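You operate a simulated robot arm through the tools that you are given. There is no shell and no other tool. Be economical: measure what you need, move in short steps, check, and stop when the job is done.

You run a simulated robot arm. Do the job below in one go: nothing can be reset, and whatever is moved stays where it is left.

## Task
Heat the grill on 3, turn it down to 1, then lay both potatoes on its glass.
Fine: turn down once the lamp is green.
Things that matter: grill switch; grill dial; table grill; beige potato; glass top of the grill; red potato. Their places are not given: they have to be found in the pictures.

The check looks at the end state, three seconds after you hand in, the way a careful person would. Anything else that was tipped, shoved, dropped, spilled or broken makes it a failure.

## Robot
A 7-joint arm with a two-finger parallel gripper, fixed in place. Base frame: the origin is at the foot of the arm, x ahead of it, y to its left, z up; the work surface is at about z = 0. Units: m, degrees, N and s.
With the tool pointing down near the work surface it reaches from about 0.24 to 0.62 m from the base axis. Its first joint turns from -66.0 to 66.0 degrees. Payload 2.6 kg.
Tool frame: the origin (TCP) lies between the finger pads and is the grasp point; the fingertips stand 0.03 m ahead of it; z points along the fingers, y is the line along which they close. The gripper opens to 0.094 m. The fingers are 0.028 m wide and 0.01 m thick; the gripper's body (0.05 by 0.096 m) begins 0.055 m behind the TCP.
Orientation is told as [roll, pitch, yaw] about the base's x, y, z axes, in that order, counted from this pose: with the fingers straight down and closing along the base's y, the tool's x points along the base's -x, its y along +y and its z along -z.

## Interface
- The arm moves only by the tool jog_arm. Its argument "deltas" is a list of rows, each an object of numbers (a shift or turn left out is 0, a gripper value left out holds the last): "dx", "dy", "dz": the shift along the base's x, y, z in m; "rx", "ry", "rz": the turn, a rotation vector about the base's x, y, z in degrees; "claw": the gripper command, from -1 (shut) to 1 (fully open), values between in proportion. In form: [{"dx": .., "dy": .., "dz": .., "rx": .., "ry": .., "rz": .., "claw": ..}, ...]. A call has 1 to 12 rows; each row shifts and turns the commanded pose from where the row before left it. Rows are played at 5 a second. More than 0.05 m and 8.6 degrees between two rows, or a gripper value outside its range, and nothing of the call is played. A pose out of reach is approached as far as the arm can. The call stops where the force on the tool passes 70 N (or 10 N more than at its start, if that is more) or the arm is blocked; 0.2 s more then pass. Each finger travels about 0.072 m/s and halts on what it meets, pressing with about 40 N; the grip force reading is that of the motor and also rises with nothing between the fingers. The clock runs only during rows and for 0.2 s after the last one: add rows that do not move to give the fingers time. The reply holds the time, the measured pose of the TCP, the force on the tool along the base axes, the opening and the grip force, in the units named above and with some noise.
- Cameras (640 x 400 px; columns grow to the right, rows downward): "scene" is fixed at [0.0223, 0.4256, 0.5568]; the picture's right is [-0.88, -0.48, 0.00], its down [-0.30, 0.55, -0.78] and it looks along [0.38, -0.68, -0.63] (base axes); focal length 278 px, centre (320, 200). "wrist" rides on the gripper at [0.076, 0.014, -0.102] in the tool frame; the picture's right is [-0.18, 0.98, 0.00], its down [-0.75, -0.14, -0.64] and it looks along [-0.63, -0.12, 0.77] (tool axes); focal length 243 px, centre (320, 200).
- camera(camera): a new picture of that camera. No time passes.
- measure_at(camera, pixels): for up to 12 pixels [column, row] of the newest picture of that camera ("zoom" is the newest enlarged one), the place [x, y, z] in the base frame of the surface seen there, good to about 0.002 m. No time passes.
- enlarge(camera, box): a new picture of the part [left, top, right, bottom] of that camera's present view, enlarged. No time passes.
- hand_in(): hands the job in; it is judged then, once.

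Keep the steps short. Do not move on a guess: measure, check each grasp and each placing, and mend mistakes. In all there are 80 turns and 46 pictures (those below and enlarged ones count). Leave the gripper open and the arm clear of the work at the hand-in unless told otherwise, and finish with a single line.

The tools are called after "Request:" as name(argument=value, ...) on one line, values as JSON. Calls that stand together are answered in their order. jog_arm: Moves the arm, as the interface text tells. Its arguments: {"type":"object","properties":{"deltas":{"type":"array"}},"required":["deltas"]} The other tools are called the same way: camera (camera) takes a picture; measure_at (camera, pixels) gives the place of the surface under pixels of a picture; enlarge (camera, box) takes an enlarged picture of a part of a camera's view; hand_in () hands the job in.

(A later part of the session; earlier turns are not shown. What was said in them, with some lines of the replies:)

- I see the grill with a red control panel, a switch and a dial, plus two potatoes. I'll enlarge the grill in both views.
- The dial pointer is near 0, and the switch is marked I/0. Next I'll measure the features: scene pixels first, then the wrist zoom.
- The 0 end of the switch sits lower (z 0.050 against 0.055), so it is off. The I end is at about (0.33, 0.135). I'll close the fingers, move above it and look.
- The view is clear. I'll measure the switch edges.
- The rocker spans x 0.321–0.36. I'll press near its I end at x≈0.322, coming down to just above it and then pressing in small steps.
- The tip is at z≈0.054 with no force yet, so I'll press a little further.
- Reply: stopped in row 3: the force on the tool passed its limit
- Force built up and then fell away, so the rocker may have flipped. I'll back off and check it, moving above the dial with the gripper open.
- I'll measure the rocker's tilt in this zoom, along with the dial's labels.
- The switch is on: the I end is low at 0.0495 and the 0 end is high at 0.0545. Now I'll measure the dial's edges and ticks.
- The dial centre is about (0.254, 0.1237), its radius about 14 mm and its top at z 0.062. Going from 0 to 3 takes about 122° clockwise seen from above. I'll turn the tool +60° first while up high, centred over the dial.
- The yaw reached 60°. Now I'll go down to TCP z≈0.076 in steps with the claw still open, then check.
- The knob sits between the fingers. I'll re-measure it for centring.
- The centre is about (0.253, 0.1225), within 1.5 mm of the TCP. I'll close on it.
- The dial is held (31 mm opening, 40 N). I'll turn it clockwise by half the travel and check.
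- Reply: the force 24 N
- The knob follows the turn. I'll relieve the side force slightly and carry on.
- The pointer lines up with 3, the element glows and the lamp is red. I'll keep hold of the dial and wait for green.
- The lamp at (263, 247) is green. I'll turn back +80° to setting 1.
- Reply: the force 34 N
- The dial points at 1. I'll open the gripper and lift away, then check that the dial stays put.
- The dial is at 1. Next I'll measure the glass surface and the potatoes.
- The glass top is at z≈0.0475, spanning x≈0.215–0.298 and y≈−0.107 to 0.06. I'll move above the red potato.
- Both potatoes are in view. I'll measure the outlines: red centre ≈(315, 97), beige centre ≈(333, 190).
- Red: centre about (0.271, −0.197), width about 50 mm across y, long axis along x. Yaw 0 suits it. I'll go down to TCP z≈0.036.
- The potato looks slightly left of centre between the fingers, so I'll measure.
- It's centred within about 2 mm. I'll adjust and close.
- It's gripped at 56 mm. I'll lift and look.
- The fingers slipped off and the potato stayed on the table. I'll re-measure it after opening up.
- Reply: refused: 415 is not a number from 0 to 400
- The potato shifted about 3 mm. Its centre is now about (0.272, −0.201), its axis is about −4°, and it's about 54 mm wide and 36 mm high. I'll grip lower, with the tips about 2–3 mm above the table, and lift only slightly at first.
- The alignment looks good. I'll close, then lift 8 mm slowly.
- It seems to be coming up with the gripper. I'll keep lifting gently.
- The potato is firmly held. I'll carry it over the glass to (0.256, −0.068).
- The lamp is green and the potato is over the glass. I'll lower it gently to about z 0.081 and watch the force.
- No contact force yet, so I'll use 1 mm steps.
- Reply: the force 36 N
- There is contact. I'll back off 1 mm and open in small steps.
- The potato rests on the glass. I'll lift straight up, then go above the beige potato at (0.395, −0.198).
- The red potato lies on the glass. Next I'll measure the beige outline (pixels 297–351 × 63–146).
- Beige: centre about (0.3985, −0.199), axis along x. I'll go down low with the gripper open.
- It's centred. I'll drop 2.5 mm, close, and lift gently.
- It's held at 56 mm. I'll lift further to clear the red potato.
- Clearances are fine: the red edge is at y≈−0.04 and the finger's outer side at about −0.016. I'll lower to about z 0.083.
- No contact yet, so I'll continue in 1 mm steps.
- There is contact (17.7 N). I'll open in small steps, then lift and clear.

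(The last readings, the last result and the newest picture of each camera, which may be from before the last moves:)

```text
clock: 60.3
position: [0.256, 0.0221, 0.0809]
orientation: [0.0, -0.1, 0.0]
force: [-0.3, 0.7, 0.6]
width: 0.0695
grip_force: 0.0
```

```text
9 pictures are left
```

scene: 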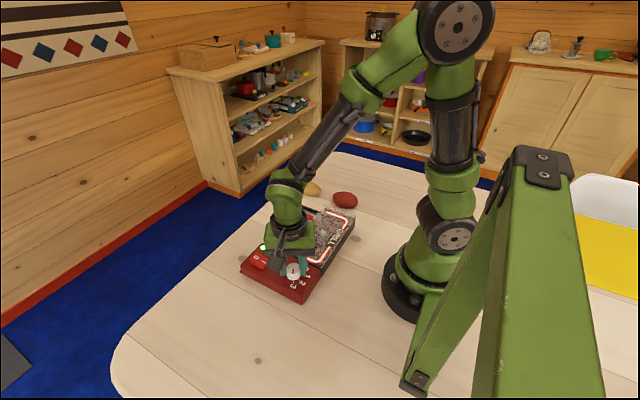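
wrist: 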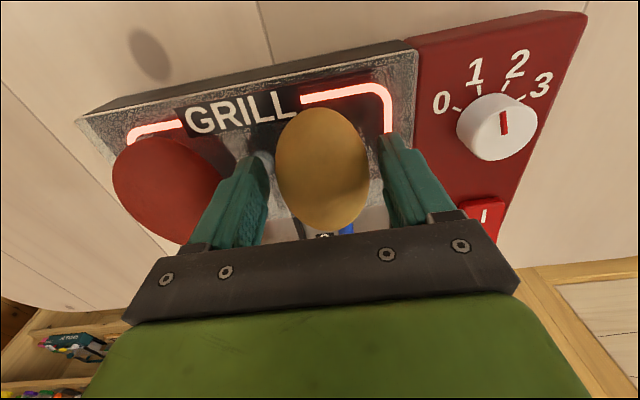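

Both potatoes are on the glass. I'll lift straight up and move clear with the gripper open.

Request:
jog_arm(deltas=[{"dz": 0.015}, {"dz": 0.03}, {"dz": 0.04}, {"dz": 0.045}, {"dz": 0.045}, {"dx": 0.03, "dz": 0.03, "claw": 1}, {"dx": 0.03}, {}, {}])

Request:
camera(camera="wrist")

Request:
enlarge(camera="scene", box=[230, 175, 370, 305])

```text
clock: 62.3
position: [0.3172, 0.0223, 0.2836]
orientation: [0.0, -0.2, -0.1]
force: [0.8, 0.5, 0.2]
width: 0.094
grip_force: 0.1
```

```text
8 pictures are left
```

wrist: 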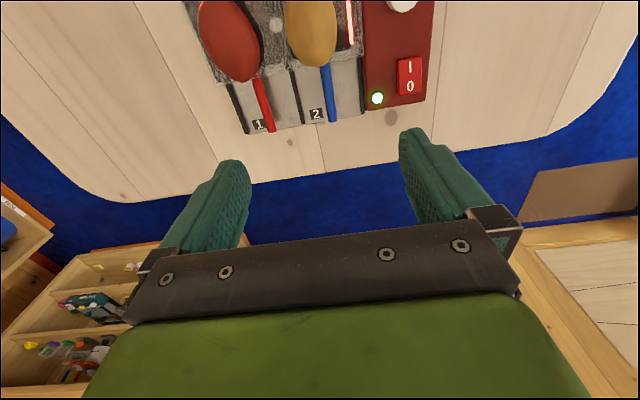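

```text
3.08 times, centred on (300, 240) of scene
```

zoom: 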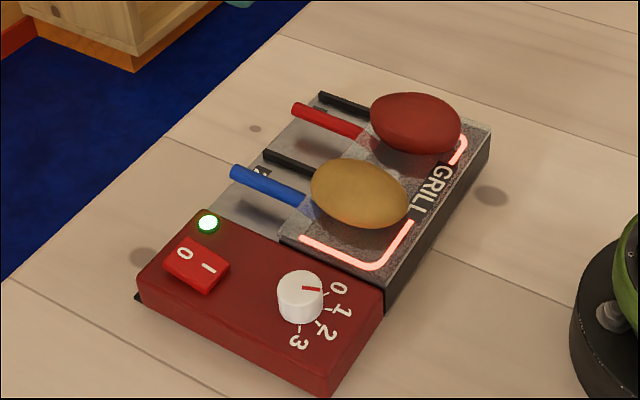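

Both potatoes lie still and the lamp is green. As a last check, I'll measure the dial pointer's direction and the positions of the potatoes.

Request:
measure_at(camera="zoom", pixels=[[303, 289], [320, 289], [327, 293], [330, 309], [358, 192], [415, 122], [312, 190], [405, 205], [372, 115], [460, 130]])

Request:
enlarge(camera="scene", box=[276, 250, 324, 290])

```text
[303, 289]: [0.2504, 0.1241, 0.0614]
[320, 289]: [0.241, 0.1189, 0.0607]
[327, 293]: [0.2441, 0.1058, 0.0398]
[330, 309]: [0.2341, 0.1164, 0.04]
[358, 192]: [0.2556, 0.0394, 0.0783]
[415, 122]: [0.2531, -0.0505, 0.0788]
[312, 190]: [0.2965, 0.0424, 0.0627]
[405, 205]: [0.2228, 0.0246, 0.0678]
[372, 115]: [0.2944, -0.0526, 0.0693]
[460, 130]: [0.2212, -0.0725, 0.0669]
```

```text
10.00 times, centred on (300, 270) of scene
```

zoom: 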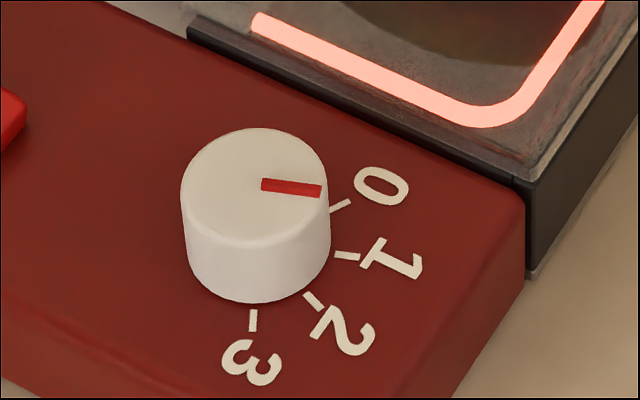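

The pointer is parallel to the tick for 1, both potatoes are at rest on the glass, the lamp is green and the arm is clear with the gripper open. Handing in.

Request:
hand_in()

```text
The job is handed in.
```

The grill was heated on 3 until the lamp went green and then turned down to 1, and both potatoes are lying on its glass; on the first try the red one slipped from the gripper and slid about 3 mm on the table.
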